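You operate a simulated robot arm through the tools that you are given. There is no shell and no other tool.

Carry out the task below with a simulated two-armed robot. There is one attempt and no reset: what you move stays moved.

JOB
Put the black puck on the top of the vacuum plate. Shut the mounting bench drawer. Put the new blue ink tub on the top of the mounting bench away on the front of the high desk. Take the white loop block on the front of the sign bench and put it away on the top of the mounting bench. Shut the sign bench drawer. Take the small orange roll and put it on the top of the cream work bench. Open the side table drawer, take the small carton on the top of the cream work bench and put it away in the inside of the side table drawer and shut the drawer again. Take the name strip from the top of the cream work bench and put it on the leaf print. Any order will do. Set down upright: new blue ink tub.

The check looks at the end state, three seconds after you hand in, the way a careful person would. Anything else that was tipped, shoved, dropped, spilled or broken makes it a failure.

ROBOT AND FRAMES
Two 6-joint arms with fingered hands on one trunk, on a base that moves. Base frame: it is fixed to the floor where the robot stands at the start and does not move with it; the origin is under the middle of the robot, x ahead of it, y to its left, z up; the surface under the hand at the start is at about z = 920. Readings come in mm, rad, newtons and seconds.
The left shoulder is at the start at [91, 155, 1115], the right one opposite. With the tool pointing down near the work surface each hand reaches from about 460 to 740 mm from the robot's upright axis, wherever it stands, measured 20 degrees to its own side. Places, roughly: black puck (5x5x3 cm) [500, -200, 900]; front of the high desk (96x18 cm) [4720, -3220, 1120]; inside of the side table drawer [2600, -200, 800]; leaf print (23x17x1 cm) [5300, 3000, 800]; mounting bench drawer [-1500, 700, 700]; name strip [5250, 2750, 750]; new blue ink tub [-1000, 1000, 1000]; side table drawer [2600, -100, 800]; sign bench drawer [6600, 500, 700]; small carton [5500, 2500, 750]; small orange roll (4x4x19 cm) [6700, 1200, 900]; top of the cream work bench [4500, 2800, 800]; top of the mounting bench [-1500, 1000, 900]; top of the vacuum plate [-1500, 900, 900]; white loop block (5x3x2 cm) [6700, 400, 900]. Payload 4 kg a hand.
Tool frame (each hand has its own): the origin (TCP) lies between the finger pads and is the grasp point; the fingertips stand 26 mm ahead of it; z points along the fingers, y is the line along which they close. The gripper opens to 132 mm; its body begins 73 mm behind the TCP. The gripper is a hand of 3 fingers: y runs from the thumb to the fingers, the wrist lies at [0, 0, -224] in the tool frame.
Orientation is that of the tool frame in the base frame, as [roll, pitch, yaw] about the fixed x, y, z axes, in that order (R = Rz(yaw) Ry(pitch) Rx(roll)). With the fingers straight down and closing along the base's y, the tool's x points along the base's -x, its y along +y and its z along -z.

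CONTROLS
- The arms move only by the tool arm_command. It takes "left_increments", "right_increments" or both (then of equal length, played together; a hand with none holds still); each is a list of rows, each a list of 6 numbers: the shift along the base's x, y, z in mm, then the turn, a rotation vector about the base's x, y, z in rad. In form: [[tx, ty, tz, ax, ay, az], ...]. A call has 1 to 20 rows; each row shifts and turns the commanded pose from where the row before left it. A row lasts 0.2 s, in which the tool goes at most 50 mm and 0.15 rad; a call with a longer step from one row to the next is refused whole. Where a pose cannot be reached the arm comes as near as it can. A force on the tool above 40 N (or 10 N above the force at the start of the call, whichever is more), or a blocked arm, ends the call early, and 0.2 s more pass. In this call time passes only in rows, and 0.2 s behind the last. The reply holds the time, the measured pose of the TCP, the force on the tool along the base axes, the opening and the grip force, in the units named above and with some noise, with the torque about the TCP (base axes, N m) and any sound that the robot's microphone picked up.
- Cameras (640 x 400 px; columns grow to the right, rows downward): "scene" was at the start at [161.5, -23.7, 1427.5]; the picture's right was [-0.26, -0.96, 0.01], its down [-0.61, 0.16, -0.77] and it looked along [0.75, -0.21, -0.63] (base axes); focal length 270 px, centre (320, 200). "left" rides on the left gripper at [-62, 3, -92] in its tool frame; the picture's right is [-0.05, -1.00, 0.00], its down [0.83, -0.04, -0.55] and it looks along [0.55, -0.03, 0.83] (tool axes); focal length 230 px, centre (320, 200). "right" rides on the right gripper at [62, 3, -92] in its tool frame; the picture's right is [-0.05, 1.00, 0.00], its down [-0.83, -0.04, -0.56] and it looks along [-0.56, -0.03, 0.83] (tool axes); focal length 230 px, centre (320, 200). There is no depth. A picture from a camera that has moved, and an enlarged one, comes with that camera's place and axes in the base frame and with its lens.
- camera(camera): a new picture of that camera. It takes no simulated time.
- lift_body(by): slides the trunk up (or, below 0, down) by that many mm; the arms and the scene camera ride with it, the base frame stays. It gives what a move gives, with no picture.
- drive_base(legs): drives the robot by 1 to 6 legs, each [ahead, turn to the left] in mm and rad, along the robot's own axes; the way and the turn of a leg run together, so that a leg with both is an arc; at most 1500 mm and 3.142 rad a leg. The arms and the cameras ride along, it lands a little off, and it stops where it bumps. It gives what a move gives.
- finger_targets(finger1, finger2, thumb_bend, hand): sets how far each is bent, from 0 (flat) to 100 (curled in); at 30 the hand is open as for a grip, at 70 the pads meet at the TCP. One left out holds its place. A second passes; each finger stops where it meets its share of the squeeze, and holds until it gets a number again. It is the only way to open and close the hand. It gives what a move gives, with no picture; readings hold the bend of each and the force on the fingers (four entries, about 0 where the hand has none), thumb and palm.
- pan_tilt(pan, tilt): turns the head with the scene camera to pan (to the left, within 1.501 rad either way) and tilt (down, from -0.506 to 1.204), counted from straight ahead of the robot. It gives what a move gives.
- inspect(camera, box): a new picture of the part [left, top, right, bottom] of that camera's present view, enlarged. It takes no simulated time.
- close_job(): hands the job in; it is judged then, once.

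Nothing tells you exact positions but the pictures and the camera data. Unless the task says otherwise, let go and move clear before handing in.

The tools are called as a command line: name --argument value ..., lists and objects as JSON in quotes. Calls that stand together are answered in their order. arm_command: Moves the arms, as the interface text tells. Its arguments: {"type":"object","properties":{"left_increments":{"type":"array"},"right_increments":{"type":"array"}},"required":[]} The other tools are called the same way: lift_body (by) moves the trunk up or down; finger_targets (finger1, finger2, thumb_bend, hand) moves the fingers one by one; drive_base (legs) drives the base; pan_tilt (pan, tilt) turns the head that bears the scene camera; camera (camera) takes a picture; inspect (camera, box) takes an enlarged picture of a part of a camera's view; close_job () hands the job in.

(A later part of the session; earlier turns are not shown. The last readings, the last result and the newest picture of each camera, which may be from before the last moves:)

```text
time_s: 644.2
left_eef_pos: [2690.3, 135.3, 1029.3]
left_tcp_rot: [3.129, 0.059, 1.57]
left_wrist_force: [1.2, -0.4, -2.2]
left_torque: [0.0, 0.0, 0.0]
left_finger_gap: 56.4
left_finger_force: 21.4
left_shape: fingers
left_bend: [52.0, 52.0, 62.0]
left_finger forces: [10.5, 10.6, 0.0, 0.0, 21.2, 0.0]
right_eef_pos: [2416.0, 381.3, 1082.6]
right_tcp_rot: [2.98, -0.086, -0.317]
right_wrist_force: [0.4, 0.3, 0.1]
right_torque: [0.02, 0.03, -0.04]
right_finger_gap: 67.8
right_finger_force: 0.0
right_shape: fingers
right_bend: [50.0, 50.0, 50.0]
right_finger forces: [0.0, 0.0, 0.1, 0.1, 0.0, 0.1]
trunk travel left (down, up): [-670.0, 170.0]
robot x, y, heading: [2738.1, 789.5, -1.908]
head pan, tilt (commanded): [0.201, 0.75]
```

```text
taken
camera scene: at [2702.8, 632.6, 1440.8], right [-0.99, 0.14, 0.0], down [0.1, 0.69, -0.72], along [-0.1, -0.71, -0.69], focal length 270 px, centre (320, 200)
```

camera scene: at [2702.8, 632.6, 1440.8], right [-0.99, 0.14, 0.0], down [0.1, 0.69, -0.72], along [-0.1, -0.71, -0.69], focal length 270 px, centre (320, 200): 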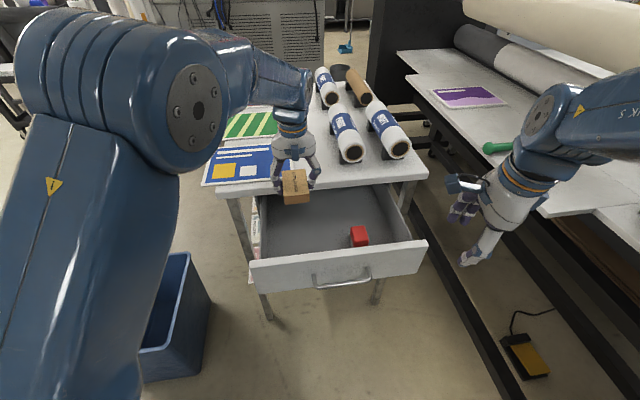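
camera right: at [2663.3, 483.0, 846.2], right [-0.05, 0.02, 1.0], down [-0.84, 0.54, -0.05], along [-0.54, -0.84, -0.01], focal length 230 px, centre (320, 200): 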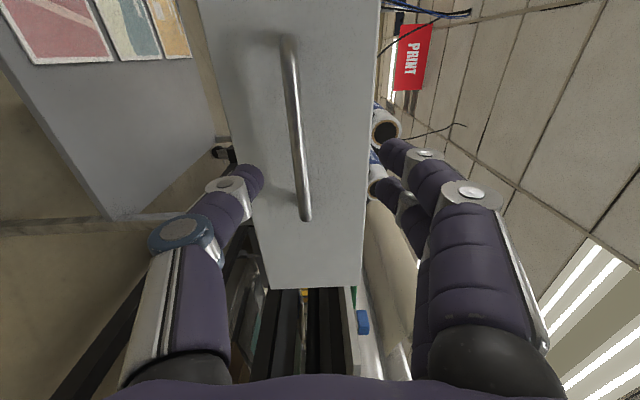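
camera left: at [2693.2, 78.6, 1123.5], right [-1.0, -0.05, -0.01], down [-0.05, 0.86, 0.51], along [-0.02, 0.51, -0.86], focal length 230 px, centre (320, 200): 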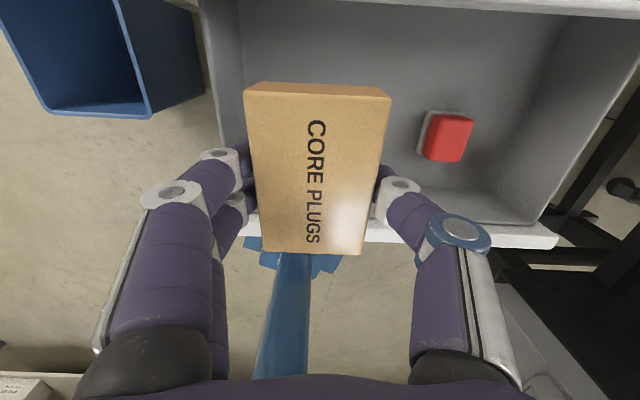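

The carton is above the free part of the drawer. I level it and lower it in.

arm_command --left_increments '[[0, 2, -25, 0.02, 0.004, 0], [0, 2, -30, 0.02, 0.004, 0], [0, 2, -30, 0.019, 0.005, 0], [0, 0, -30, 0, 0, 0], [0, 0, -20, 0, 0, 0], [0, 0, 0, 0, 0, 0]]'

camera --camera "left"

inspect --camera "scene" --box '[200, 110, 440, 300]'

```text
time_s: 645.6
left_eef_pos: [2691.0, 140.5, 892.1]
left_tcp_rot: [3.139, -0.004, 1.569]
left_wrist_force: [-0.2, 0.6, -0.9]
left_torque: [0.01, 0.05, -0.01]
left_finger_gap: 56.6
left_finger_force: 20.9
left_shape: fingers
left_bend: [52.0, 52.0, 62.0]
left_finger forces: [10.5, 10.6, 0.0, 0.0, 21.1, 0.1]
right_eef_pos: [2416.0, 380.5, 1083.5]
right_tcp_rot: [2.981, -0.088, -0.319]
right_wrist_force: [0.4, 0.4, 0.0]
right_torque: [0.01, -0.02, -0.02]
right_finger_gap: 68.0
right_finger_force: 0.1
right_shape: fingers
right_bend: [50.0, 50.0, 50.0]
right_finger forces: [0.1, 0.0, 0.1, 0.0, 0.0, 0.0]
trunk travel left (down, up): [-670.0, 170.0]
robot x, y, heading: [2739.3, 787.7, -1.912]
head pan, tilt (commanded): [0.201, 0.75]
```

```text
taken
camera left: at [2694.9, 77.7, 983.7], right [-1.0, -0.05, 0.0], down [-0.04, 0.83, 0.56], along [-0.03, 0.56, -0.83], focal length 230 px, centre (320, 200)
```

left: 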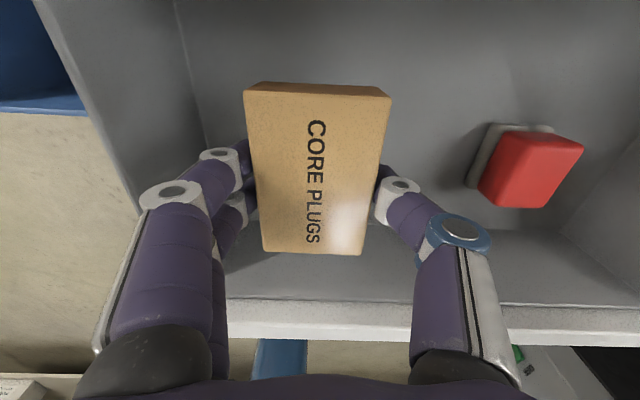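

```text
2.11 times, centred on (320, 205) of scene
camera zoom: at [2702.0, 631.1, 1440.6], right [-0.99, 0.14, 0.0], down [0.1, 0.69, -0.72], along [-0.1, -0.71, -0.7], focal length 569 px, centre (320, 190)
```

zoom: 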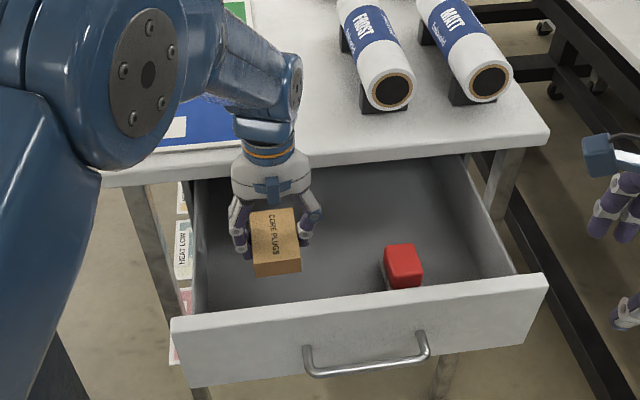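

arm_command --left_increments '[[0, 0, -15, 0, 0, 0], [0, 0, -12, 0, 0, 0], [0, 0, -8, 0, 0, 0], [0, 0, 0, 0, 0, 0]]'

arm_command --left_increments '[[0, 0, -5, 0, 0, 0], [0, 0, -5, 0, 0, 0], [0, 0, 0, 0, 0, 0]]'

inspect --camera "scene" --box '[200, 110, 440, 300]'

```text
time_s: 646.6
left_eef_pos: [2690.2, 139.9, 857.9]
left_tcp_rot: [-3.14, -0.004, 1.571]
left_wrist_force: [0.1, 0.2, -1.2]
left_torque: [0.02, 0.02, -0.01]
left_finger_gap: 56.5
left_finger_force: 21.2
left_shape: fingers
left_bend: [52.0, 52.0, 62.0]
left_finger forces: [10.5, 10.5, 0.0, 0.0, 21.1, 0.0]
right_eef_pos: [2416.4, 379.8, 1083.3]
right_tcp_rot: [2.981, -0.088, -0.317]
right_wrist_force: [-0.3, 0.0, -0.2]
right_torque: [0.01, 0.0, -0.01]
right_finger_gap: 67.7
right_finger_force: 0.1
right_shape: fingers
right_bend: [50.0, 50.0, 50.0]
right_finger forces: [0.0, 0.0, 0.0, 0.0, 0.1, 0.0]
trunk travel left (down, up): [-670.0, 170.0]
robot x, y, heading: [2738.9, 786.1, -1.914]
head pan, tilt (commanded): [0.201, 0.75]
```

```text
time_s: 647.4
left_eef_pos: [2690.4, 141.3, 847.3]
left_tcp_rot: [-3.141, -0.005, 1.57]
left_wrist_force: [0.2, 0.6, -0.5]
left_torque: [-0.04, -0.05, 0.02]
left_finger_gap: 56.6
left_finger_force: 20.9
left_shape: fingers
left_bend: [52.0, 52.0, 62.0]
left_finger forces: [10.5, 10.6, 0.0, 0.1, 21.0, 0.0]
right_eef_pos: [2416.0, 380.1, 1083.0]
right_tcp_rot: [2.981, -0.087, -0.316]
right_wrist_force: [0.6, -0.8, 0.0]
right_torque: [0.01, -0.02, 0.0]
right_finger_gap: 67.5
right_finger_force: 0.1
right_shape: fingers
right_bend: [50.0, 50.0, 50.0]
right_finger forces: [0.0, 0.0, 0.0, 0.1, 0.1, 0.0]
trunk travel left (down, up): [-670.0, 170.0]
robot x, y, heading: [2741.2, 790.7, -1.915]
head pan, tilt (commanded): [0.201, 0.75]
```

```text
2.11 times, centred on (320, 205) of scene
camera zoom: at [2702.1, 631.0, 1440.6], right [-0.99, 0.14, 0.0], down [0.1, 0.69, -0.72], along [-0.1, -0.71, -0.7], focal length 569 px, centre (320, 190)
```

zoom: 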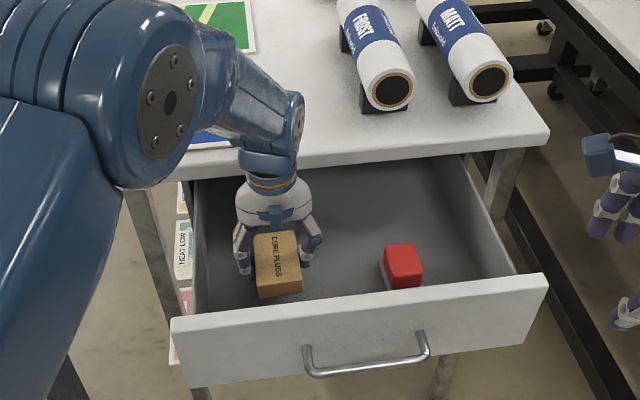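

arm_command --left_increments '[[0, 0, -5, 0, 0, 0], [0, 0, -5, 0, 0, 0], [0, 0, 0, 0, 0, 0]]'

arm_command --left_increments '[[0, 0, -4, 0, 0, 0], [0, 0, -4, 0, 0, 0], [0, 0, 0, 0, 0, 0]]'

camera --camera "left"

```text
time_s: 648.2
left_eef_pos: [2689.4, 140.6, 838.2]
left_tcp_rot: [-3.141, -0.003, 1.571]
left_wrist_force: [-0.5, 0.0, -1.3]
left_torque: [0.03, -0.02, 0.01]
left_finger_gap: 56.6
left_finger_force: 21.3
left_shape: fingers
left_bend: [52.0, 52.0, 62.0]
left_finger forces: [10.5, 10.6, 0.1, 0.0, 21.2, 0.0]
right_eef_pos: [2415.6, 379.7, 1081.6]
right_tcp_rot: [2.981, -0.087, -0.319]
right_wrist_force: [-0.2, -0.3, 0.3]
right_torque: [0.01, 0.01, 0.04]
right_finger_gap: 68.2
right_finger_force: 0.0
right_shape: fingers
right_bend: [50.0, 50.0, 50.0]
right_finger forces: [0.0, 0.1, 0.1, 0.1, 0.1, 0.0]
trunk travel left (down, up): [-670.0, 170.0]
robot x, y, heading: [2736.5, 789.7, -1.913]
head pan, tilt (commanded): [0.201, 0.75]
```

```text
time_s: 649.0
left_eef_pos: [2690.8, 141.3, 830.7]
left_tcp_rot: [3.141, -0.003, 1.571]
left_wrist_force: [-0.2, 0.0, -0.9]
left_torque: [0.0, -0.01, -0.01]
left_finger_gap: 56.4
left_finger_force: 21.3
left_shape: fingers
left_bend: [52.0, 52.0, 62.0]
left_finger forces: [10.5, 10.7, 0.0, 0.0, 21.1, 0.0]
right_eef_pos: [2414.7, 380.1, 1082.6]
right_tcp_rot: [2.98, -0.087, -0.317]
right_wrist_force: [-0.3, 0.5, 0.9]
right_torque: [-0.05, 0.01, -0.01]
right_finger_gap: 67.9
right_finger_force: 0.1
right_shape: fingers
right_bend: [50.0, 50.0, 50.0]
right_finger forces: [0.0, 0.0, 0.0, 0.0, 0.1, 0.0]
trunk travel left (down, up): [-670.0, 170.0]
robot x, y, heading: [2736.5, 789.7, -1.91]
head pan, tilt (commanded): [0.201, 0.75]
```

```text
taken
camera left: at [2694.2, 78.4, 921.1], right [-1.0, -0.05, 0.0], down [-0.04, 0.83, 0.56], along [-0.03, 0.56, -0.83], focal length 230 px, centre (320, 200)
```

left: 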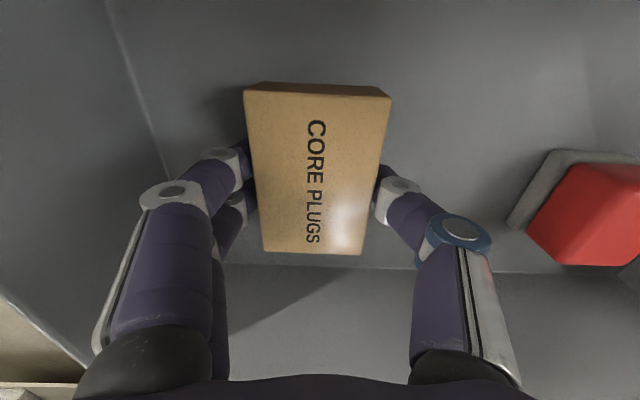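

arm_command --left_increments '[[0, 0, -4, 0, 0, 0], [0, 0, -4, 0, 0, 0], [0, 0, 0, 0, 0, 0]]'

arm_command --left_increments '[[0, 0, -4, 0, 0, 0], [0, 0, -4, 0, 0, 0], [0, 0, 0, 0, 0, 0]]'

camera --camera "left"

```text
time_s: 649.8
left_eef_pos: [2690.2, 140.6, 820.6]
left_tcp_rot: [3.141, -0.004, 1.57]
left_wrist_force: [-0.5, -0.1, -1.1]
left_torque: [0.03, -0.03, 0.02]
left_finger_gap: 56.6
left_finger_force: 21.2
left_shape: fingers
left_bend: [52.0, 52.0, 62.0]
left_finger forces: [10.5, 10.6, 0.0, 0.1, 21.1, 0.0]
right_eef_pos: [2415.3, 381.4, 1083.2]
right_tcp_rot: [2.981, -0.088, -0.315]
right_wrist_force: [-0.5, -0.4, -0.2]
right_torque: [0.02, 0.01, 0.03]
right_finger_gap: 67.7
right_finger_force: 0.1
right_shape: fingers
right_bend: [50.0, 50.0, 50.0]
right_finger forces: [0.1, 0.0, 0.0, 0.1, 0.0, 0.0]
trunk travel left (down, up): [-670.0, 170.0]
robot x, y, heading: [2736.1, 788.2, -1.911]
head pan, tilt (commanded): [0.201, 0.75]
```

```text
time_s: 650.6
left_eef_pos: [2690.2, 140.9, 815.4]
left_tcp_rot: [-3.139, 0.0, 1.571]
left_wrist_force: [0.4, 1.1, 13.8]
left_torque: [-0.01, -0.44, -0.02]
left_finger_gap: 56.4
left_finger_force: 22.9
left_shape: fingers
left_bend: [52.0, 53.0, 62.0]
left_finger forces: [11.4, 11.4, 0.0, 0.0, 22.3, 0.0]
right_eef_pos: [2415.4, 381.5, 1084.6]
right_tcp_rot: [2.98, -0.088, -0.319]
right_wrist_force: [0.4, 0.1, -0.1]
right_torque: [0.02, -0.02, -0.02]
right_finger_gap: 67.7
right_finger_force: 0.0
right_shape: fingers
right_bend: [50.0, 50.0, 50.0]
right_finger forces: [0.1, 0.0, 0.1, 0.0, 0.0, 0.0]
trunk travel left (down, up): [-670.0, 170.0]
robot x, y, heading: [2738.9, 785.7, -1.914]
head pan, tilt (commanded): [0.201, 0.75]
```

```text
taken
camera left: at [2693.9, 78.9, 907.9], right [-1.0, -0.05, 0.0], down [-0.04, 0.83, 0.55], along [-0.03, 0.55, -0.83], focal length 230 px, centre (320, 200)
```

left: 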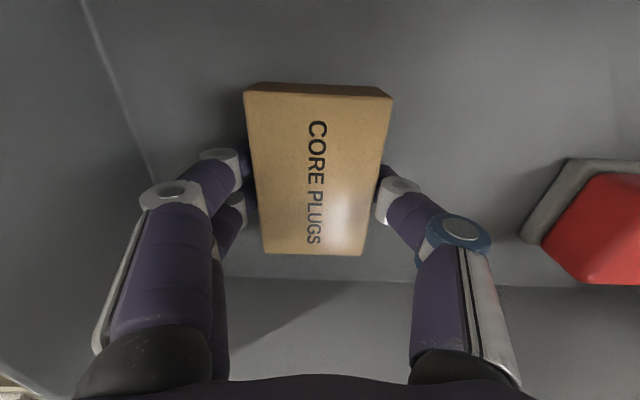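

The carton is on the drawer floor. I open the left hand and lift it out.

arm_command --left_increments '[[0, 0, 2, 0, 0, 0], [0, 0, 1, 0, 0, 0]]'

finger_targets --hand "left" --finger1 42 --finger2 42 --thumb_bend 44

arm_command --left_increments '[[0, 0, 8, 0, 0, 0], [0, 0, 20, 0, 0, 0], [0, 0, 35, 0, 0, 0], [0, 0, 45, 0, 0, 0], [0, 0, 45, 0, 0, 0], [0, 0, 45, 0, 0, 0]]'

camera --camera "left"

camera --camera "scene"

```text
time_s: 651.2
left_eef_pos: [2691.3, 140.9, 817.6]
left_tcp_rot: [3.14, -0.004, 1.57]
left_wrist_force: [-2.1, 0.1, 5.5]
left_torque: [0.01, -0.14, -0.01]
left_finger_gap: 56.5
left_finger_force: 22.5
left_shape: fingers
left_bend: [52.0, 53.0, 62.0]
left_finger forces: [10.8, 10.7, 0.0, 0.0, 23.2, 0.1]
right_eef_pos: [2415.1, 381.1, 1083.7]
right_tcp_rot: [2.983, -0.088, -0.318]
right_wrist_force: [0.2, -0.5, -0.4]
right_torque: [0.01, 0.01, -0.01]
right_finger_gap: 67.5
right_finger_force: 0.0
right_shape: fingers
right_bend: [50.0, 50.0, 50.0]
right_finger forces: [0.0, 0.1, 0.0, 0.0, 0.0, 0.0]
trunk travel left (down, up): [-670.0, 170.0]
robot x, y, heading: [2740.5, 789.5, -1.916]
head pan, tilt (commanded): [0.201, 0.75]
```

```text
time_s: 652.2
left_eef_pos: [2690.0, 140.9, 817.5]
left_tcp_rot: [3.14, -0.004, 1.57]
left_wrist_force: [0.5, -0.5, 0.2]
left_torque: [0.0, 0.01, 0.01]
left_finger_gap: 90.9
left_finger_force: 0.0
left_shape: fingers
left_bend: [42.0, 42.0, 44.0]
left_finger forces: [0.1, 0.0, 0.0, 0.0, 0.0, 0.0]
right_eef_pos: [2415.6, 379.9, 1083.9]
right_tcp_rot: [2.981, -0.088, -0.317]
right_wrist_force: [0.7, 0.0, -0.3]
right_torque: [0.01, 0.01, -0.03]
right_finger_gap: 68.0
right_finger_force: 0.0
right_shape: fingers
right_bend: [50.0, 50.0, 50.0]
right_finger forces: [0.0, 0.1, 0.1, 0.1, 0.0, 0.0]
trunk travel left (down, up): [-670.0, 170.0]
robot x, y, heading: [2733.4, 790.8, -1.912]
head pan, tilt (commanded): [0.201, 0.75]
```

```text
time_s: 653.6
left_eef_pos: [2690.1, 141.9, 1017.4]
left_tcp_rot: [-3.138, -0.001, 1.57]
left_wrist_force: [0.7, -0.4, -0.5]
left_torque: [-0.03, -0.04, 0.05]
left_finger_gap: 91.0
left_finger_force: 0.1
left_shape: fingers
left_bend: [42.0, 42.0, 44.0]
left_finger forces: [0.0, 0.0, 0.0, 0.1, 0.0, 0.0]
right_eef_pos: [2417.4, 381.6, 1084.8]
right_tcp_rot: [2.98, -0.088, -0.317]
right_wrist_force: [-0.1, -0.3, 0.3]
right_torque: [-0.02, -0.01, 0.0]
right_finger_gap: 67.9
right_finger_force: 0.0
right_shape: fingers
right_bend: [50.0, 50.0, 50.0]
right_finger forces: [0.0, 0.0, 0.0, 0.0, 0.0, 0.0]
trunk travel left (down, up): [-670.0, 170.0]
robot x, y, heading: [2739.3, 786.4, -1.909]
head pan, tilt (commanded): [0.201, 0.75]
```

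```text
taken
camera left: at [2694.6, 79.5, 1108.9], right [-1.0, -0.05, 0.0], down [-0.04, 0.83, 0.56], along [-0.03, 0.56, -0.83], focal length 230 px, centre (320, 200)
```

left: 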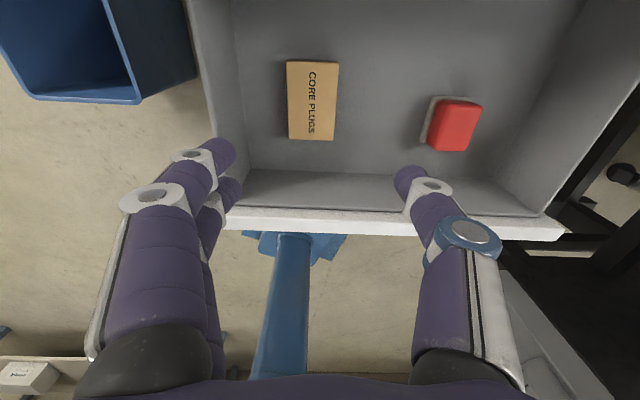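

```text
taken
camera scene: at [2702.4, 632.2, 1440.7], right [-0.99, 0.14, 0.0], down [0.1, 0.69, -0.72], along [-0.1, -0.71, -0.69], focal length 270 px, centre (320, 200)
```

scene: 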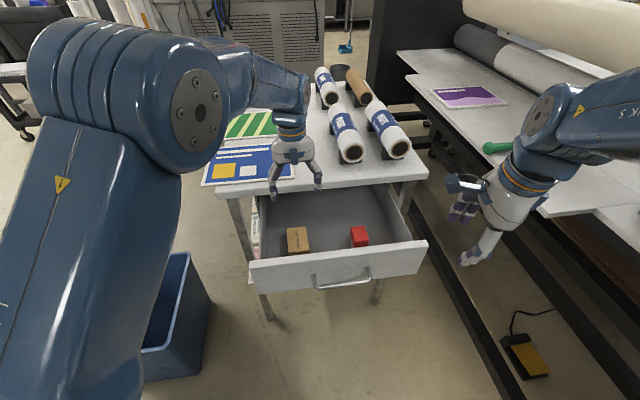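

The carton lies in the drawer. I retract the left hand, then go back to the pulling position to push the drawer shut with the right hand.

arm_command --left_increments '[[15, 20, 15, 0, 0, 0], [22, 32, 12, 0, 0, -0.05], [22, 32, 12, 0, 0, -0.1], [22, 32, 10, 0, 0, -0.1], [20, 28, 8, 0, 0, -0.1]]'

drive_base --legs '[[-190, 0], [0, 0.345]]'

camera --camera "scene"

```text
time_s: 654.8
left_eef_pos: [2791.0, 287.0, 1073.1]
left_tcp_rot: [-3.139, -0.002, 1.218]
left_wrist_force: [-1.4, -0.2, 0.7]
left_torque: [-0.01, -0.03, -0.01]
left_finger_gap: 90.8
left_finger_force: 0.1
left_shape: fingers
left_bend: [42.0, 42.0, 44.0]
left_finger forces: [0.1, 0.1, 0.1, 0.1, 0.1, 0.0]
right_eef_pos: [2417.0, 381.8, 1084.1]
right_tcp_rot: [2.978, -0.086, -0.317]
right_wrist_force: [-0.1, 0.1, 0.1]
right_torque: [-0.01, -0.05, 0.03]
right_finger_gap: 67.7
right_finger_force: 0.0
right_shape: fingers
right_bend: [50.0, 50.0, 50.0]
right_finger forces: [0.0, 0.1, 0.0, 0.0, 0.0, 0.0]
trunk travel left (down, up): [-670.0, 170.0]
robot x, y, heading: [2738.6, 787.8, -1.911]
head pan, tilt (commanded): [0.201, 0.75]
```

```text
time_s: 657.5
left_eef_pos: [3020.1, 509.3, 1073.1]
left_tcp_rot: [-3.141, -0.005, 1.568]
left_wrist_force: [0.0, -0.2, 0.4]
left_torque: [0.04, -0.02, 0.01]
left_finger_gap: 90.8
left_finger_force: 0.1
left_shape: fingers
left_bend: [42.0, 42.0, 44.0]
left_finger forces: [0.0, 0.1, 0.1, 0.1, 0.0, 0.0]
right_eef_pos: [2635.1, 472.1, 1082.0]
right_tcp_rot: [2.983, -0.089, 0.028]
right_wrist_force: [-0.5, -0.1, 0.0]
right_torque: [-0.01, -0.01, 0.01]
right_finger_gap: 67.8
right_finger_force: 0.1
right_shape: fingers
right_bend: [50.0, 50.0, 50.0]
right_finger forces: [0.0, 0.0, 0.0, 0.1, 0.0, 0.0]
trunk travel left (down, up): [-670.0, 170.0]
robot x, y, heading: [2801.3, 967.5, -1.562]
head pan, tilt (commanded): [0.201, 0.75]
```

```text
taken
camera scene: at [2816.2, 804.2, 1440.5], right [-0.98, -0.21, -0.01], down [-0.14, 0.68, -0.72], along [0.15, -0.7, -0.7], focal length 270 px, centre (320, 200)
```

scene: 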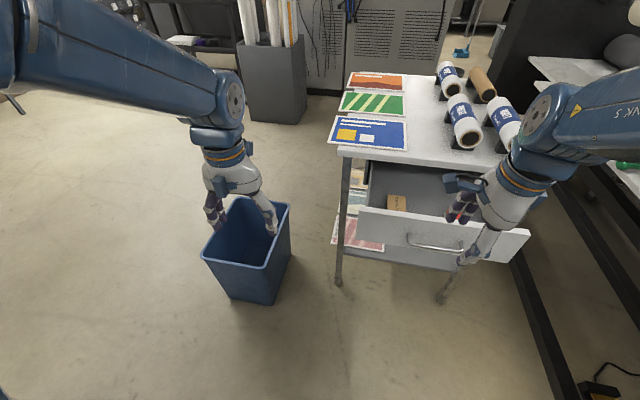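

drive_base --legs '[[-70, 0]]'

lift_body --by -200

arm_command --right_increments '[[-3, -13, -3, -0.128, 0.008, 0], [-3, -13, -3, -0.128, 0.008, 0], [-3, -13, -3, -0.128, 0.008, 0], [-3, -13, -3, -0.128, 0.008, 0], [-3, -13, -3, -0.128, 0.008, 0], [-3, -13, -3, -0.128, 0.008, 0], [-3, -13, -3, -0.128, 0.008, 0], [-3, -13, -3, -0.128, 0.008, 0], [-3, -13, -3, -0.128, 0.008, 0], [-3, -13, -3, -0.128, 0.008, 0], [-3, -13, -3, -0.128, 0.008, 0], [0, 0, 0, 0, 0, 0]]'

finger_targets --hand "right" --finger1 70 --finger2 70 --thumb_bend 70

camera --camera "right"

camera --camera "scene"

```text
time_s: 658.5
left_eef_pos: [3021.1, 602.9, 1084.2]
left_tcp_rot: [-3.14, 0.021, 1.565]
left_wrist_force: [-0.6, 0.2, 0.5]
left_torque: [-0.06, -0.01, 0.0]
left_finger_gap: 91.3
left_finger_force: 0.0
left_shape: fingers
left_bend: [42.0, 42.0, 44.0]
left_finger forces: [0.1, 0.0, 0.1, 0.0, 0.0, 0.0]
right_eef_pos: [2636.1, 563.8, 1097.0]
right_tcp_rot: [2.951, -0.086, 0.031]
right_wrist_force: [-0.1, 0.1, 1.0]
right_torque: [-0.02, -0.03, -0.02]
right_finger_gap: 67.7
right_finger_force: 0.1
right_shape: fingers
right_bend: [50.0, 50.0, 50.0]
right_finger forces: [0.0, 0.0, 0.1, 0.0, 0.0, 0.0]
trunk travel left (down, up): [-670.0, 170.0]
robot x, y, heading: [2796.4, 1035.4, -1.566]
head pan, tilt (commanded): [0.201, 0.75]
```

```text
time_s: 660.7
left_eef_pos: [3021.4, 599.6, 865.6]
left_tcp_rot: [-3.139, -0.026, 1.565]
left_wrist_force: [-0.2, -0.9, -0.6]
left_torque: [-0.01, 0.04, -0.01]
left_finger_gap: 91.2
left_finger_force: 0.1
left_shape: fingers
left_bend: [42.0, 42.0, 44.0]
left_finger forces: [0.0, 0.1, 0.1, 0.0, 0.0, 0.0]
right_eef_pos: [2635.6, 562.0, 870.5]
right_tcp_rot: [3.017, -0.09, 0.026]
right_wrist_force: [0.3, 0.3, 0.3]
right_torque: [0.0, -0.01, -0.05]
right_finger_gap: 67.9
right_finger_force: 0.2
right_shape: fingers
right_bend: [50.0, 50.0, 50.0]
right_finger forces: [0.0, 0.1, 0.0, 0.0, 0.1, 0.0]
trunk travel left (down, up): [-470.0, 370.0]
robot x, y, heading: [2796.6, 1038.7, -1.569]
head pan, tilt (commanded): [0.201, 0.75]
```

```text
time_s: 663.3
left_eef_pos: [3020.9, 600.7, 865.4]
left_tcp_rot: [-3.139, -0.027, 1.566]
left_wrist_force: [0.6, -0.4, 0.3]
left_torque: [-0.01, -0.04, 0.02]
left_finger_gap: 91.1
left_finger_force: 0.0
left_shape: fingers
left_bend: [42.0, 42.0, 44.0]
left_finger forces: [0.1, 0.0, 0.1, 0.0, 0.1, 0.0]
right_eef_pos: [2613.0, 407.5, 851.2]
right_tcp_rot: [1.691, 0.059, 0.086]
right_wrist_force: [0.6, -0.2, 0.6]
right_torque: [0.01, 0.0, -0.03]
right_finger_gap: 68.0
right_finger_force: 0.2
right_shape: fingers
right_bend: [50.0, 50.0, 50.0]
right_finger forces: [0.0, 0.0, 0.0, 0.0, 0.0, 0.1]
right hand out of reach, approached as far as the arm can: row 1, 2, 5, 6
trunk travel left (down, up): [-470.0, 370.0]
robot x, y, heading: [2802.3, 1031.0, -1.571]
head pan, tilt (commanded): [0.201, 0.75]
```

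```text
time_s: 664.3
left_eef_pos: [3022.1, 599.8, 865.1]
left_tcp_rot: [-3.14, -0.026, 1.564]
left_wrist_force: [-0.1, 0.0, -0.3]
left_torque: [0.0, 0.0, 0.01]
left_finger_gap: 91.3
left_finger_force: 0.1
left_shape: fingers
left_bend: [42.0, 42.0, 44.0]
left_finger forces: [0.0, 0.0, 0.1, 0.0, 0.0, 0.1]
right_eef_pos: [2614.3, 407.4, 850.4]
right_tcp_rot: [1.689, 0.058, 0.086]
right_wrist_force: [0.0, -0.2, -0.3]
right_torque: [0.0, -0.03, 0.0]
right_finger_gap: 6.2
right_finger_force: 0.1
right_shape: fingers
right_bend: [70.0, 70.0, 70.0]
right_finger forces: [0.1, 0.1, 0.0, 0.0, 0.0, 0.1]
trunk travel left (down, up): [-470.0, 370.0]
robot x, y, heading: [2799.4, 1035.2, -1.564]
head pan, tilt (commanded): [0.201, 0.75]
```

```text
taken
camera right: at [2667.4, 503.1, 860.4], right [0.02, -0.12, 0.99], down [-0.87, 0.48, 0.07], along [-0.49, -0.87, -0.1], focal length 230 px, centre (320, 200)
```

right: 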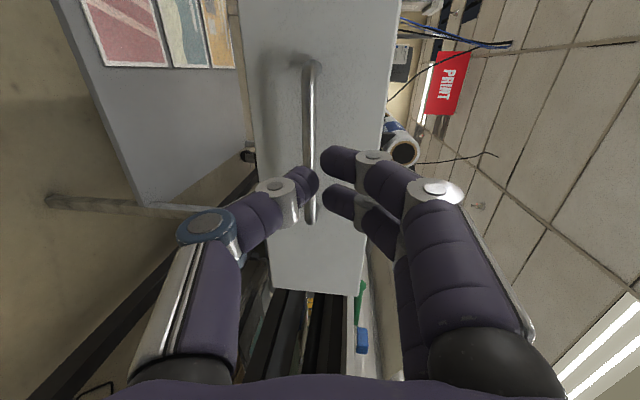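

```text
taken
camera scene: at [2817.5, 880.1, 1240.6], right [-0.98, -0.2, 0.0], down [-0.14, 0.68, -0.72], along [0.15, -0.7, -0.7], focal length 270 px, centre (320, 200)
```

scene: 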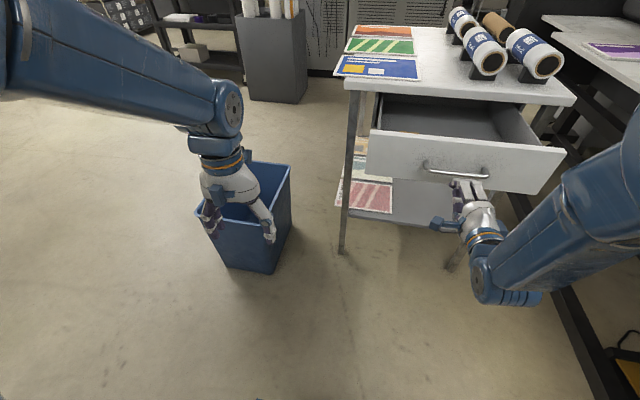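

The closed right fist is lined up with the handle. I level it and push the drawer in.

arm_command --right_increments '[[-3, -10, -6, -0.06, 0, 0], [-3, -10, -6, -0.058, 0, 0], [-3, -15, 0, 0, 0, 0], [0, -15, 0, 0, 0, 0], [0, -12, 0, 0, 0, 0], [0, -12, 0, 0, 0, 0], [0, -12, 0, 0, 0, 0], [0, -12, 0, 0, 0, 0], [0, -12, 0, 0, 0, 0], [0, -12, 0, 0, 0, 0], [0, -12, 0, 0, 0, 0], [0, -12, 0, 0, 0, 0]]'

camera --camera "right"

camera --camera "scene"

```text
time_s: 666.9
left_eef_pos: [3021.4, 600.3, 865.0]
left_tcp_rot: [-3.14, -0.029, 1.566]
left_wrist_force: [0.7, 0.9, -1.1]
left_torque: [0.03, 0.0, -0.01]
left_finger_gap: 91.2
left_finger_force: 0.0
left_shape: fingers
left_bend: [42.0, 42.0, 44.0]
left_finger forces: [0.1, 0.0, 0.0, 0.0, 0.0, 0.0]
right_eef_pos: [2604.0, 259.9, 838.9]
right_tcp_rot: [1.572, 0.067, 0.078]
right_wrist_force: [0.5, 0.2, 0.2]
right_torque: [0.0, 0.0, -0.01]
right_finger_gap: 5.7
right_finger_force: 0.1
right_shape: fingers
right_bend: [70.0, 70.0, 70.0]
right_finger forces: [0.1, 0.0, 0.0, 0.0, 0.0, 0.0]
trunk travel left (down, up): [-470.0, 370.0]
robot x, y, heading: [2798.1, 1034.9, -1.564]
head pan, tilt (commanded): [0.201, 0.75]
```

```text
taken
camera right: at [2658.4, 356.8, 837.2], right [0.02, 0.0, 1.0], down [-0.87, 0.49, 0.01], along [-0.49, -0.87, 0.01], focal length 230 px, centre (320, 200)
```

right: 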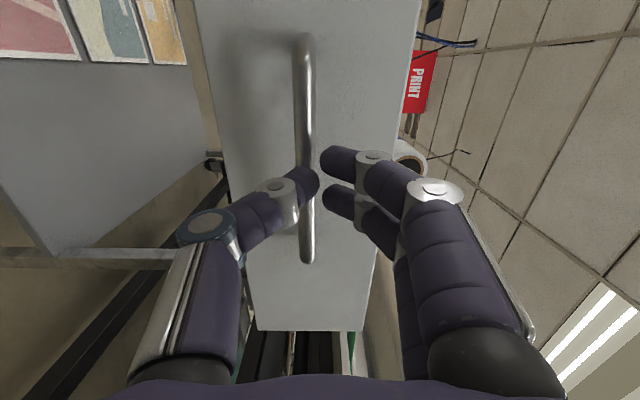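

```text
taken
camera scene: at [2817.4, 879.7, 1240.6], right [-0.98, -0.2, 0.0], down [-0.14, 0.68, -0.72], along [0.15, -0.7, -0.7], focal length 270 px, centre (320, 200)
```

scene: 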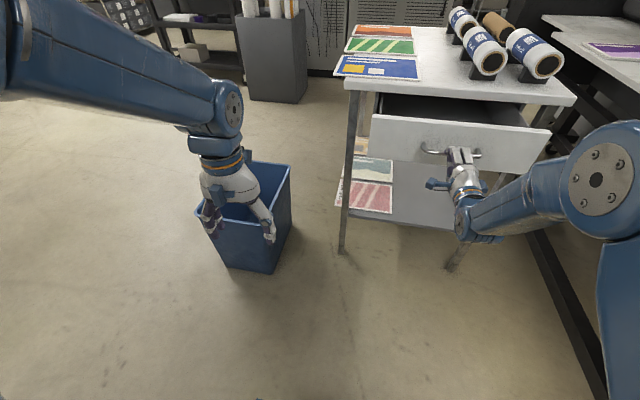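

arm_command --right_increments '[[0, -12, 0, 0, 0, 0], [0, -12, 0, 0, 0, 0], [0, -12, 0, 0, 0, 0], [0, -12, 0, 0, 0, 0], [0, -12, 0, 0, 0, 0], [0, -12, 0, 0, 0, 0], [0, -12, 0, 0, 0, 0]]'

drive_base --legs '[[40, 0]]'

camera --camera "right"

camera --camera "scene"

```text
time_s: 668.5
left_eef_pos: [3022.0, 599.8, 865.0]
left_tcp_rot: [-3.14, -0.028, 1.565]
left_wrist_force: [-0.6, -0.3, -0.7]
left_torque: [-0.01, 0.02, -0.02]
left_finger_gap: 91.1
left_finger_force: 0.0
left_shape: fingers
left_bend: [42.0, 42.0, 44.0]
left_finger forces: [0.0, 0.0, 0.0, 0.0, 0.0, 0.1]
right_eef_pos: [2603.9, 177.5, 838.5]
right_tcp_rot: [1.573, 0.068, 0.079]
right_wrist_force: [1.0, 1.1, -0.4]
right_torque: [0.0, 0.0, -0.01]
right_finger_gap: 5.9
right_finger_force: 0.0
right_shape: fingers
right_bend: [70.0, 70.0, 70.0]
right_finger forces: [0.1, 0.0, 0.1, 0.1, 0.1, 0.0]
trunk travel left (down, up): [-470.0, 370.0]
robot x, y, heading: [2798.9, 1039.0, -1.565]
head pan, tilt (commanded): [0.201, 0.75]
```

```text
time_s: 669.4
left_eef_pos: [3021.3, 557.2, 864.4]
left_tcp_rot: [-3.138, -0.028, 1.567]
left_wrist_force: [0.1, 0.5, 0.0]
left_torque: [0.04, 0.0, -0.03]
left_finger_gap: 90.8
left_finger_force: 0.0
left_shape: fingers
left_bend: [42.0, 42.0, 44.0]
left_finger forces: [0.1, 0.0, 0.1, 0.1, 0.0, 0.0]
right_eef_pos: [2603.7, 134.9, 837.1]
right_tcp_rot: [1.574, 0.068, 0.079]
right_wrist_force: [0.2, -0.8, -0.5]
right_torque: [-0.04, 0.0, 0.02]
right_finger_gap: 5.4
right_finger_force: 0.2
right_shape: fingers
right_bend: [70.0, 70.0, 70.0]
right_finger forces: [0.0, 0.0, 0.1, 0.1, 0.0, 0.1]
trunk travel left (down, up): [-470.0, 370.0]
robot x, y, heading: [2802.0, 994.8, -1.566]
head pan, tilt (commanded): [0.201, 0.75]
```

```text
taken
camera right: at [2658.5, 231.4, 835.4], right [0.02, 0.0, 1.0], down [-0.87, 0.49, 0.02], along [-0.49, -0.87, 0.0], focal length 230 px, centre (320, 200)
```

right: 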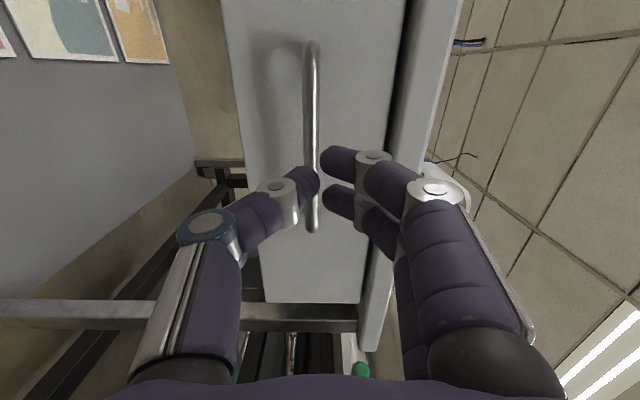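

```text
taken
camera scene: at [2817.7, 837.6, 1240.4], right [-0.98, -0.2, 0.0], down [-0.14, 0.68, -0.72], along [0.15, -0.7, -0.7], focal length 270 px, centre (320, 200)
```

scene: 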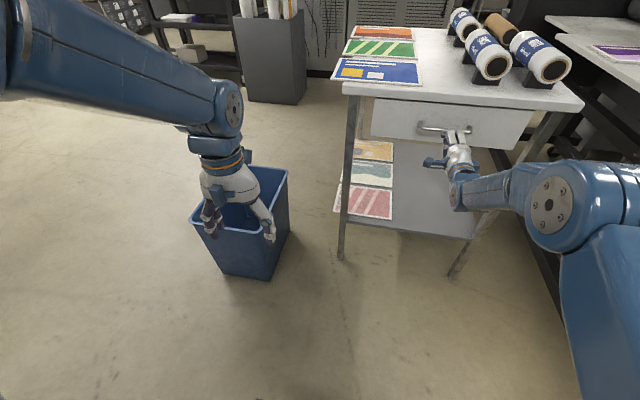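

arm_command --right_increments '[[0, -8, 0, 0, 0, 0], [0, -8, 0, 0, 0, 0], [0, -7, 0, 0, 0, 0], [0, -6, 0, 0, 0, 0], [0, -6, 0, 0, 0, 0], [0, -6, 0, 0, 0, 0]]'

camera --camera "right"

```text
time_s: 670.8
left_eef_pos: [3021.8, 577.9, 850.9]
left_tcp_rot: [-3.137, -0.073, 1.566]
left_wrist_force: [-0.6, 0.8, -0.8]
left_torque: [0.02, 0.02, 0.0]
left_finger_gap: 91.0
left_finger_force: 0.0
left_shape: fingers
left_bend: [42.0, 42.0, 44.0]
left_finger forces: [0.1, 0.0, 0.1, 0.0, 0.0, 0.0]
right_eef_pos: [2604.6, 109.0, 852.2]
right_tcp_rot: [1.559, 0.069, 0.077]
right_wrist_force: [0.2, 1.2, 0.3]
right_torque: [0.0, 0.01, 0.0]
right_finger_gap: 5.9
right_finger_force: 0.0
right_shape: fingers
right_bend: [70.0, 70.0, 70.0]
right_finger forces: [0.0, 0.0, 0.0, 0.0, 0.0, 0.1]
trunk travel left (down, up): [-470.0, 370.0]
robot x, y, heading: [2801.5, 994.9, -1.568]
head pan, tilt (commanded): [0.201, 0.75]
```

```text
taken
camera right: at [2658.3, 204.6, 850.0], right [0.02, 0.02, 1.0], down [-0.87, 0.49, 0.01], along [-0.49, -0.87, 0.02], focal length 230 px, centre (320, 200)
```

right: 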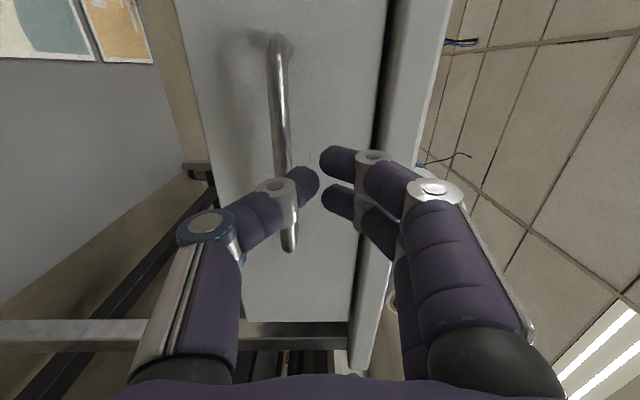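

arm_command --right_increments '[[0, 2, -7, 0, 0, 0], [0, 0, -7, 0, 0, 0], [0, -6, 0, 0, 0, 0], [0, -6, 0, 0, 0, 0], [0, -6, 0, 0, 0, 0], [0, -6, 0, 0, 0, 0], [0, -6, 0, 0, 0, 0]]'

camera --camera "right"

inspect --camera "scene" --box '[320, 70, 600, 240]'

```text
time_s: 672.1
left_eef_pos: [3022.4, 601.7, 837.7]
left_tcp_rot: [-3.137, -0.124, 1.565]
left_wrist_force: [0.4, -0.4, 0.5]
left_torque: [-0.03, 0.02, -0.02]
left_finger_gap: 91.4
left_finger_force: 0.1
left_shape: fingers
left_bend: [42.0, 42.0, 44.0]
left_finger forces: [0.0, 0.0, 0.0, 0.0, 0.1, 0.0]
right_eef_pos: [2603.0, 105.7, 852.2]
right_tcp_rot: [1.544, 0.072, 0.075]
right_wrist_force: [-0.8, 0.0, 0.7]
right_torque: [-0.01, 0.0, -0.02]
right_finger_gap: 5.3
right_finger_force: 0.0
right_shape: fingers
right_bend: [70.0, 70.0, 70.0]
right_finger forces: [0.0, 0.0, 0.0, 0.1, 0.0, 0.1]
trunk travel left (down, up): [-470.0, 370.0]
robot x, y, heading: [2803.5, 997.7, -1.561]
head pan, tilt (commanded): [0.201, 0.75]
stopped in row 6 (right hand): the arm was blocked; the commanded pose is now the measured one
```

```text
taken
camera right: at [2658.4, 201.3, 848.1], right [0.02, 0.03, 1.0], down [-0.87, 0.49, 0.0], along [-0.49, -0.87, 0.03], focal length 230 px, centre (320, 200)
```

right: 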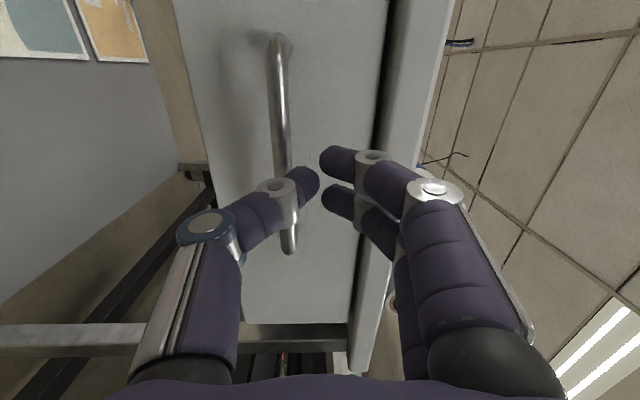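

```text
2.29 times, centred on (460, 155) of scene
camera zoom: at [2818.5, 841.1, 1241.0], right [-0.98, -0.2, 0.0], down [-0.14, 0.68, -0.72], along [0.15, -0.7, -0.69], focal length 618 px, centre (0, 303)
```

zoom: 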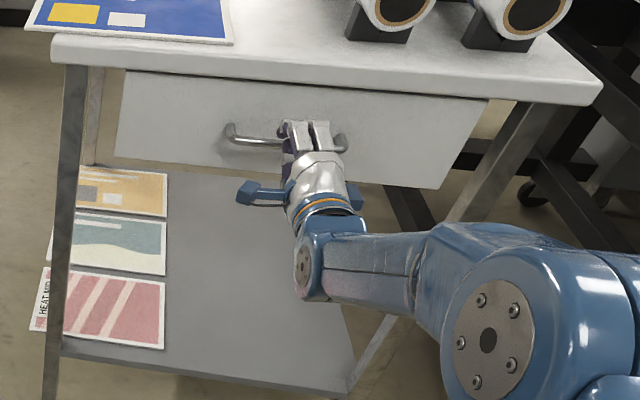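

The drawer is almost shut but my arm is at its reach limit. I pull the fist back slightly to realign it with the handle bar, then push the rest by moving the base forward.

arm_command --right_increments '[[0, 12, 0, 0, 0, 0], [0, 12, 0, 0, 0, 0], [0, 10, -8, 0, 0, 0], [0, 10, -8, 0, 0, 0], [0, 0, 0, 0, 0, 0]]' --left_increments '[[0, -15, 5, -0.03, 0, 0], [0, -15, 5, -0.03, 0, 0], [0, -15, 5, -0.03, 0, 0], [0, -15, 5, -0.03, 0, 0], [0, 0, 0, 0, 0, 0]]'

drive_base --legs '[[60, 0]]'

camera --camera "right"

inspect --camera "scene" --box '[320, 50, 600, 220]'

```text
time_s: 673.3
left_eef_pos: [3020.3, 527.1, 874.0]
left_tcp_rot: [-3.139, 0.065, 1.566]
left_wrist_force: [-0.1, -0.4, 0.7]
left_torque: [0.0, 0.0, 0.04]
left_finger_gap: 91.7
left_finger_force: 0.0
left_shape: fingers
left_bend: [42.0, 42.0, 44.0]
left_finger forces: [0.0, 0.0, 0.1, 0.0, 0.0, 0.1]
left hand out of reach, approached as far as the arm can: row 1
right_eef_pos: [2603.7, 147.8, 835.5]
right_tcp_rot: [1.547, 0.073, 0.078]
right_wrist_force: [0.1, 0.7, -0.3]
right_torque: [0.0, 0.0, 0.0]
right_finger_gap: 5.6
right_finger_force: 0.0
right_shape: fingers
right_bend: [70.0, 70.0, 70.0]
right_finger forces: [0.0, 0.0, 0.1, 0.0, 0.0, 0.1]
trunk travel left (down, up): [-470.0, 370.0]
robot x, y, heading: [2802.2, 992.7, -1.565]
head pan, tilt (commanded): [0.201, 0.75]
```

```text
time_s: 674.2
left_eef_pos: [3021.2, 465.6, 873.4]
left_tcp_rot: [-3.141, 0.062, 1.565]
left_wrist_force: [0.1, 0.3, 0.6]
left_torque: [0.04, -0.04, -0.03]
left_finger_gap: 91.3
left_finger_force: 0.0
left_shape: fingers
left_bend: [42.0, 42.0, 44.0]
left_finger forces: [0.0, 0.0, 0.0, 0.0, 0.0, 0.1]
right_eef_pos: [2604.2, 87.3, 832.0]
right_tcp_rot: [1.551, 0.068, 0.078]
right_wrist_force: [-1.1, 8.3, -4.7]
right_torque: [0.1, -0.03, 0.05]
right_finger_gap: 6.0
right_finger_force: 5.4
right_shape: fingers
right_bend: [70.0, 70.0, 71.0]
right_finger forces: [0.2, 0.2, 0.0, 0.0, 9.9, 0.0]
trunk travel left (down, up): [-470.0, 370.0]
robot x, y, heading: [2800.6, 934.2, -1.567]
head pan, tilt (commanded): [0.201, 0.75]
```

```text
taken
camera right: at [2658.3, 184.4, 828.0], right [0.02, 0.02, 1.0], down [-0.87, 0.49, 0.0], along [-0.49, -0.87, 0.03], focal length 230 px, centre (320, 200)
```

right: 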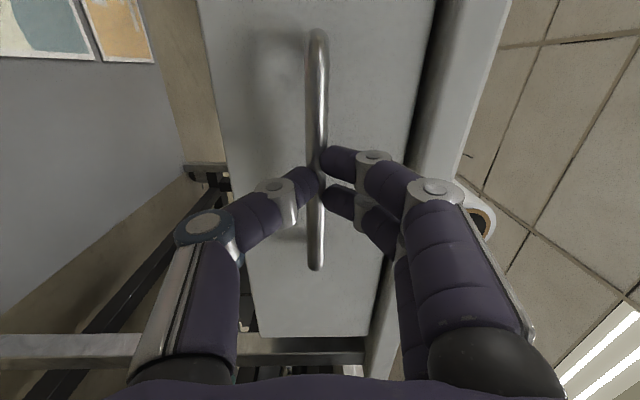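

```text
2.29 times, centred on (460, 135) of scene
camera zoom: at [2817.8, 778.5, 1240.4], right [-0.98, -0.2, 0.0], down [-0.14, 0.68, -0.72], along [0.15, -0.7, -0.7], focal length 618 px, centre (0, 349)
```

zoom: 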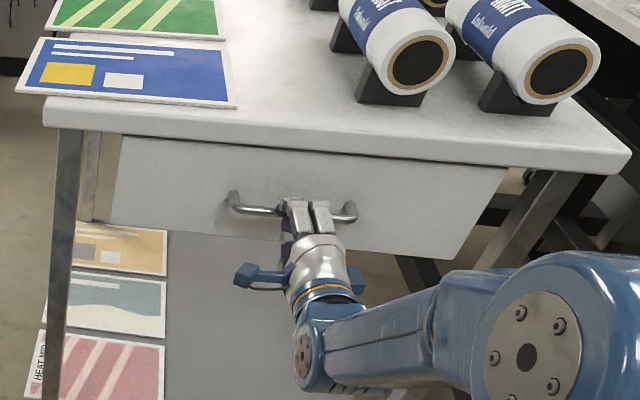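

The drawer now meets resistance and looks shut. I confirm with a small extra push, then withdraw.

arm_command --right_increments '[[0, -4, 0, 0, 0, 0], [0, -4, 0, 0, 0, 0], [0, 0, 0, 0, 0, 0]]'

arm_command --right_increments '[[0, 10, 0, 0, 0, 0], [0, 25, 0, 0, 0, 0], [0, 30, 0, 0, 0, 0], [0, 30, 0, 0, 0, 0], [0, 30, 0, 0, 0, 0]]'

pan_tilt --pan -0.2 --tilt 0.6

camera --camera "right"

camera --camera "scene"

```text
time_s: 675.0
left_eef_pos: [3022.1, 483.7, 865.8]
left_tcp_rot: [-3.14, 0.039, 1.564]
left_wrist_force: [0.3, 1.0, 0.6]
left_torque: [-0.03, -0.01, 0.01]
left_finger_gap: 91.5
left_finger_force: 0.1
left_shape: fingers
left_bend: [42.0, 42.0, 44.0]
left_finger forces: [0.0, 0.0, 0.0, 0.1, 0.1, 0.1]
right_eef_pos: [2604.1, 93.7, 846.4]
right_tcp_rot: [1.533, 0.071, 0.076]
right_wrist_force: [0.6, -0.2, 0.3]
right_torque: [0.0, -0.02, 0.01]
right_finger_gap: 5.8
right_finger_force: 0.1
right_shape: fingers
right_bend: [70.0, 70.0, 70.0]
right_finger forces: [0.0, 0.1, 0.1, 0.0, 0.1, 0.0]
trunk travel left (down, up): [-470.0, 370.0]
robot x, y, heading: [2800.5, 932.0, -1.563]
head pan, tilt (commanded): [0.201, 0.75]
```

```text
time_s: 676.2
left_eef_pos: [3020.4, 484.4, 866.1]
left_tcp_rot: [-3.138, 0.04, 1.565]
left_wrist_force: [-0.2, -0.6, -0.1]
left_torque: [0.04, 0.01, -0.03]
left_finger_gap: 91.3
left_finger_force: 0.1
left_shape: fingers
left_bend: [42.0, 42.0, 44.0]
left_finger forces: [0.0, 0.0, 0.0, 0.1, 0.1, 0.1]
right_eef_pos: [2603.8, 220.6, 847.5]
right_tcp_rot: [1.534, 0.071, 0.075]
right_wrist_force: [0.0, -0.1, -0.1]
right_torque: [-0.01, 0.0, 0.03]
right_finger_gap: 5.7
right_finger_force: 0.1
right_shape: fingers
right_bend: [70.0, 70.0, 70.0]
right_finger forces: [0.0, 0.1, 0.1, 0.1, 0.1, 0.0]
trunk travel left (down, up): [-470.0, 370.0]
robot x, y, heading: [2796.7, 937.0, -1.563]
head pan, tilt (commanded): [0.201, 0.75]
```

```text
time_s: 677.1
left_eef_pos: [3020.0, 482.8, 864.6]
left_tcp_rot: [-3.14, 0.038, 1.568]
left_wrist_force: [0.6, -0.4, -0.9]
left_torque: [-0.05, 0.01, 0.04]
left_finger_gap: 91.2
left_finger_force: 0.1
left_shape: fingers
left_bend: [42.0, 42.0, 44.0]
left_finger forces: [0.1, 0.0, 0.0, 0.0, 0.1, 0.1]
right_eef_pos: [2605.4, 219.0, 847.1]
right_tcp_rot: [1.532, 0.071, 0.074]
right_wrist_force: [-0.4, -1.2, -1.1]
right_torque: [-0.02, -0.03, 0.0]
right_finger_gap: 5.8
right_finger_force: 0.2
right_shape: fingers
right_bend: [70.0, 70.0, 70.0]
right_finger forces: [0.0, 0.0, 0.0, 0.0, 0.0, 0.0]
trunk travel left (down, up): [-470.0, 370.0]
robot x, y, heading: [2796.0, 937.4, -1.563]
head pan, tilt (commanded): [-0.201, 0.6]
```

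```text
taken
camera right: at [2658.9, 316.1, 842.1], right [0.02, 0.04, 1.0], down [-0.87, 0.49, 0.0], along [-0.49, -0.87, 0.04], focal length 230 px, centre (320, 200)
```

right: 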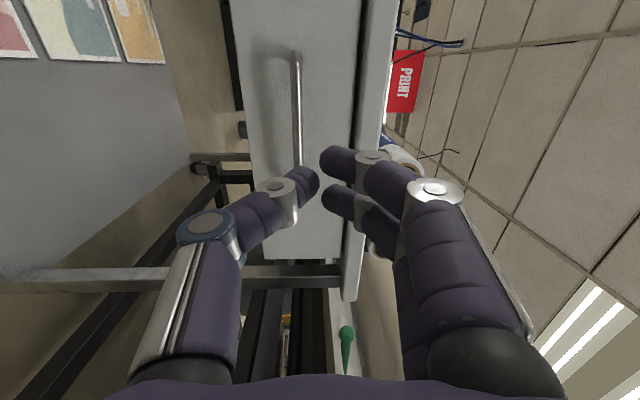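

```text
taken
camera scene: at [2784.0, 773.3, 1253.4], right [-0.98, 0.19, 0.0], down [0.11, 0.57, -0.81], along [-0.16, -0.8, -0.58], focal length 270 px, centre (320, 200)
```

scene: 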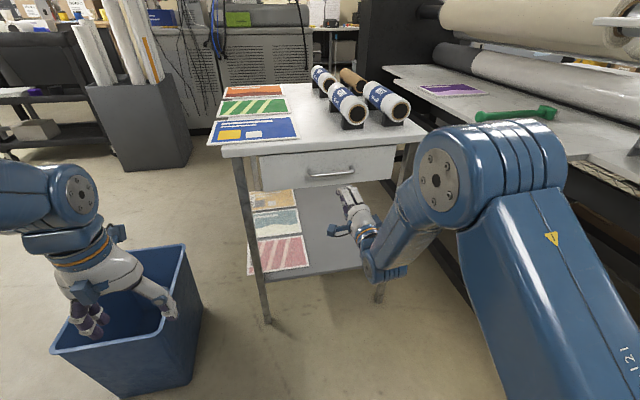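

inspect --camera "scene" --box '[210, 100, 430, 230]'

```text
2.91 times, centred on (320, 165) of scene
camera zoom: at [2784.0, 773.3, 1253.4], right [-0.98, 0.19, 0.0], down [0.11, 0.57, -0.81], along [-0.16, -0.8, -0.58], focal length 786 px, centre (320, 302)
```

zoom: 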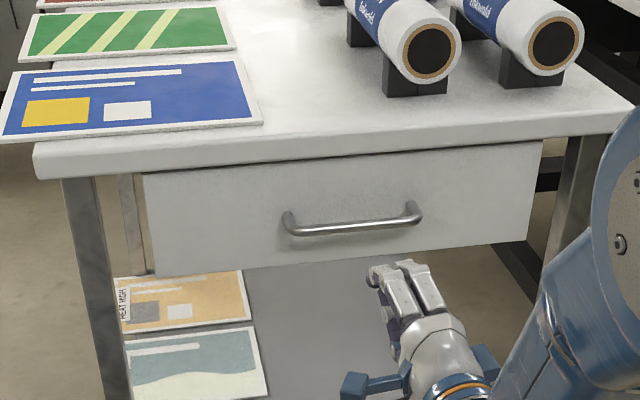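

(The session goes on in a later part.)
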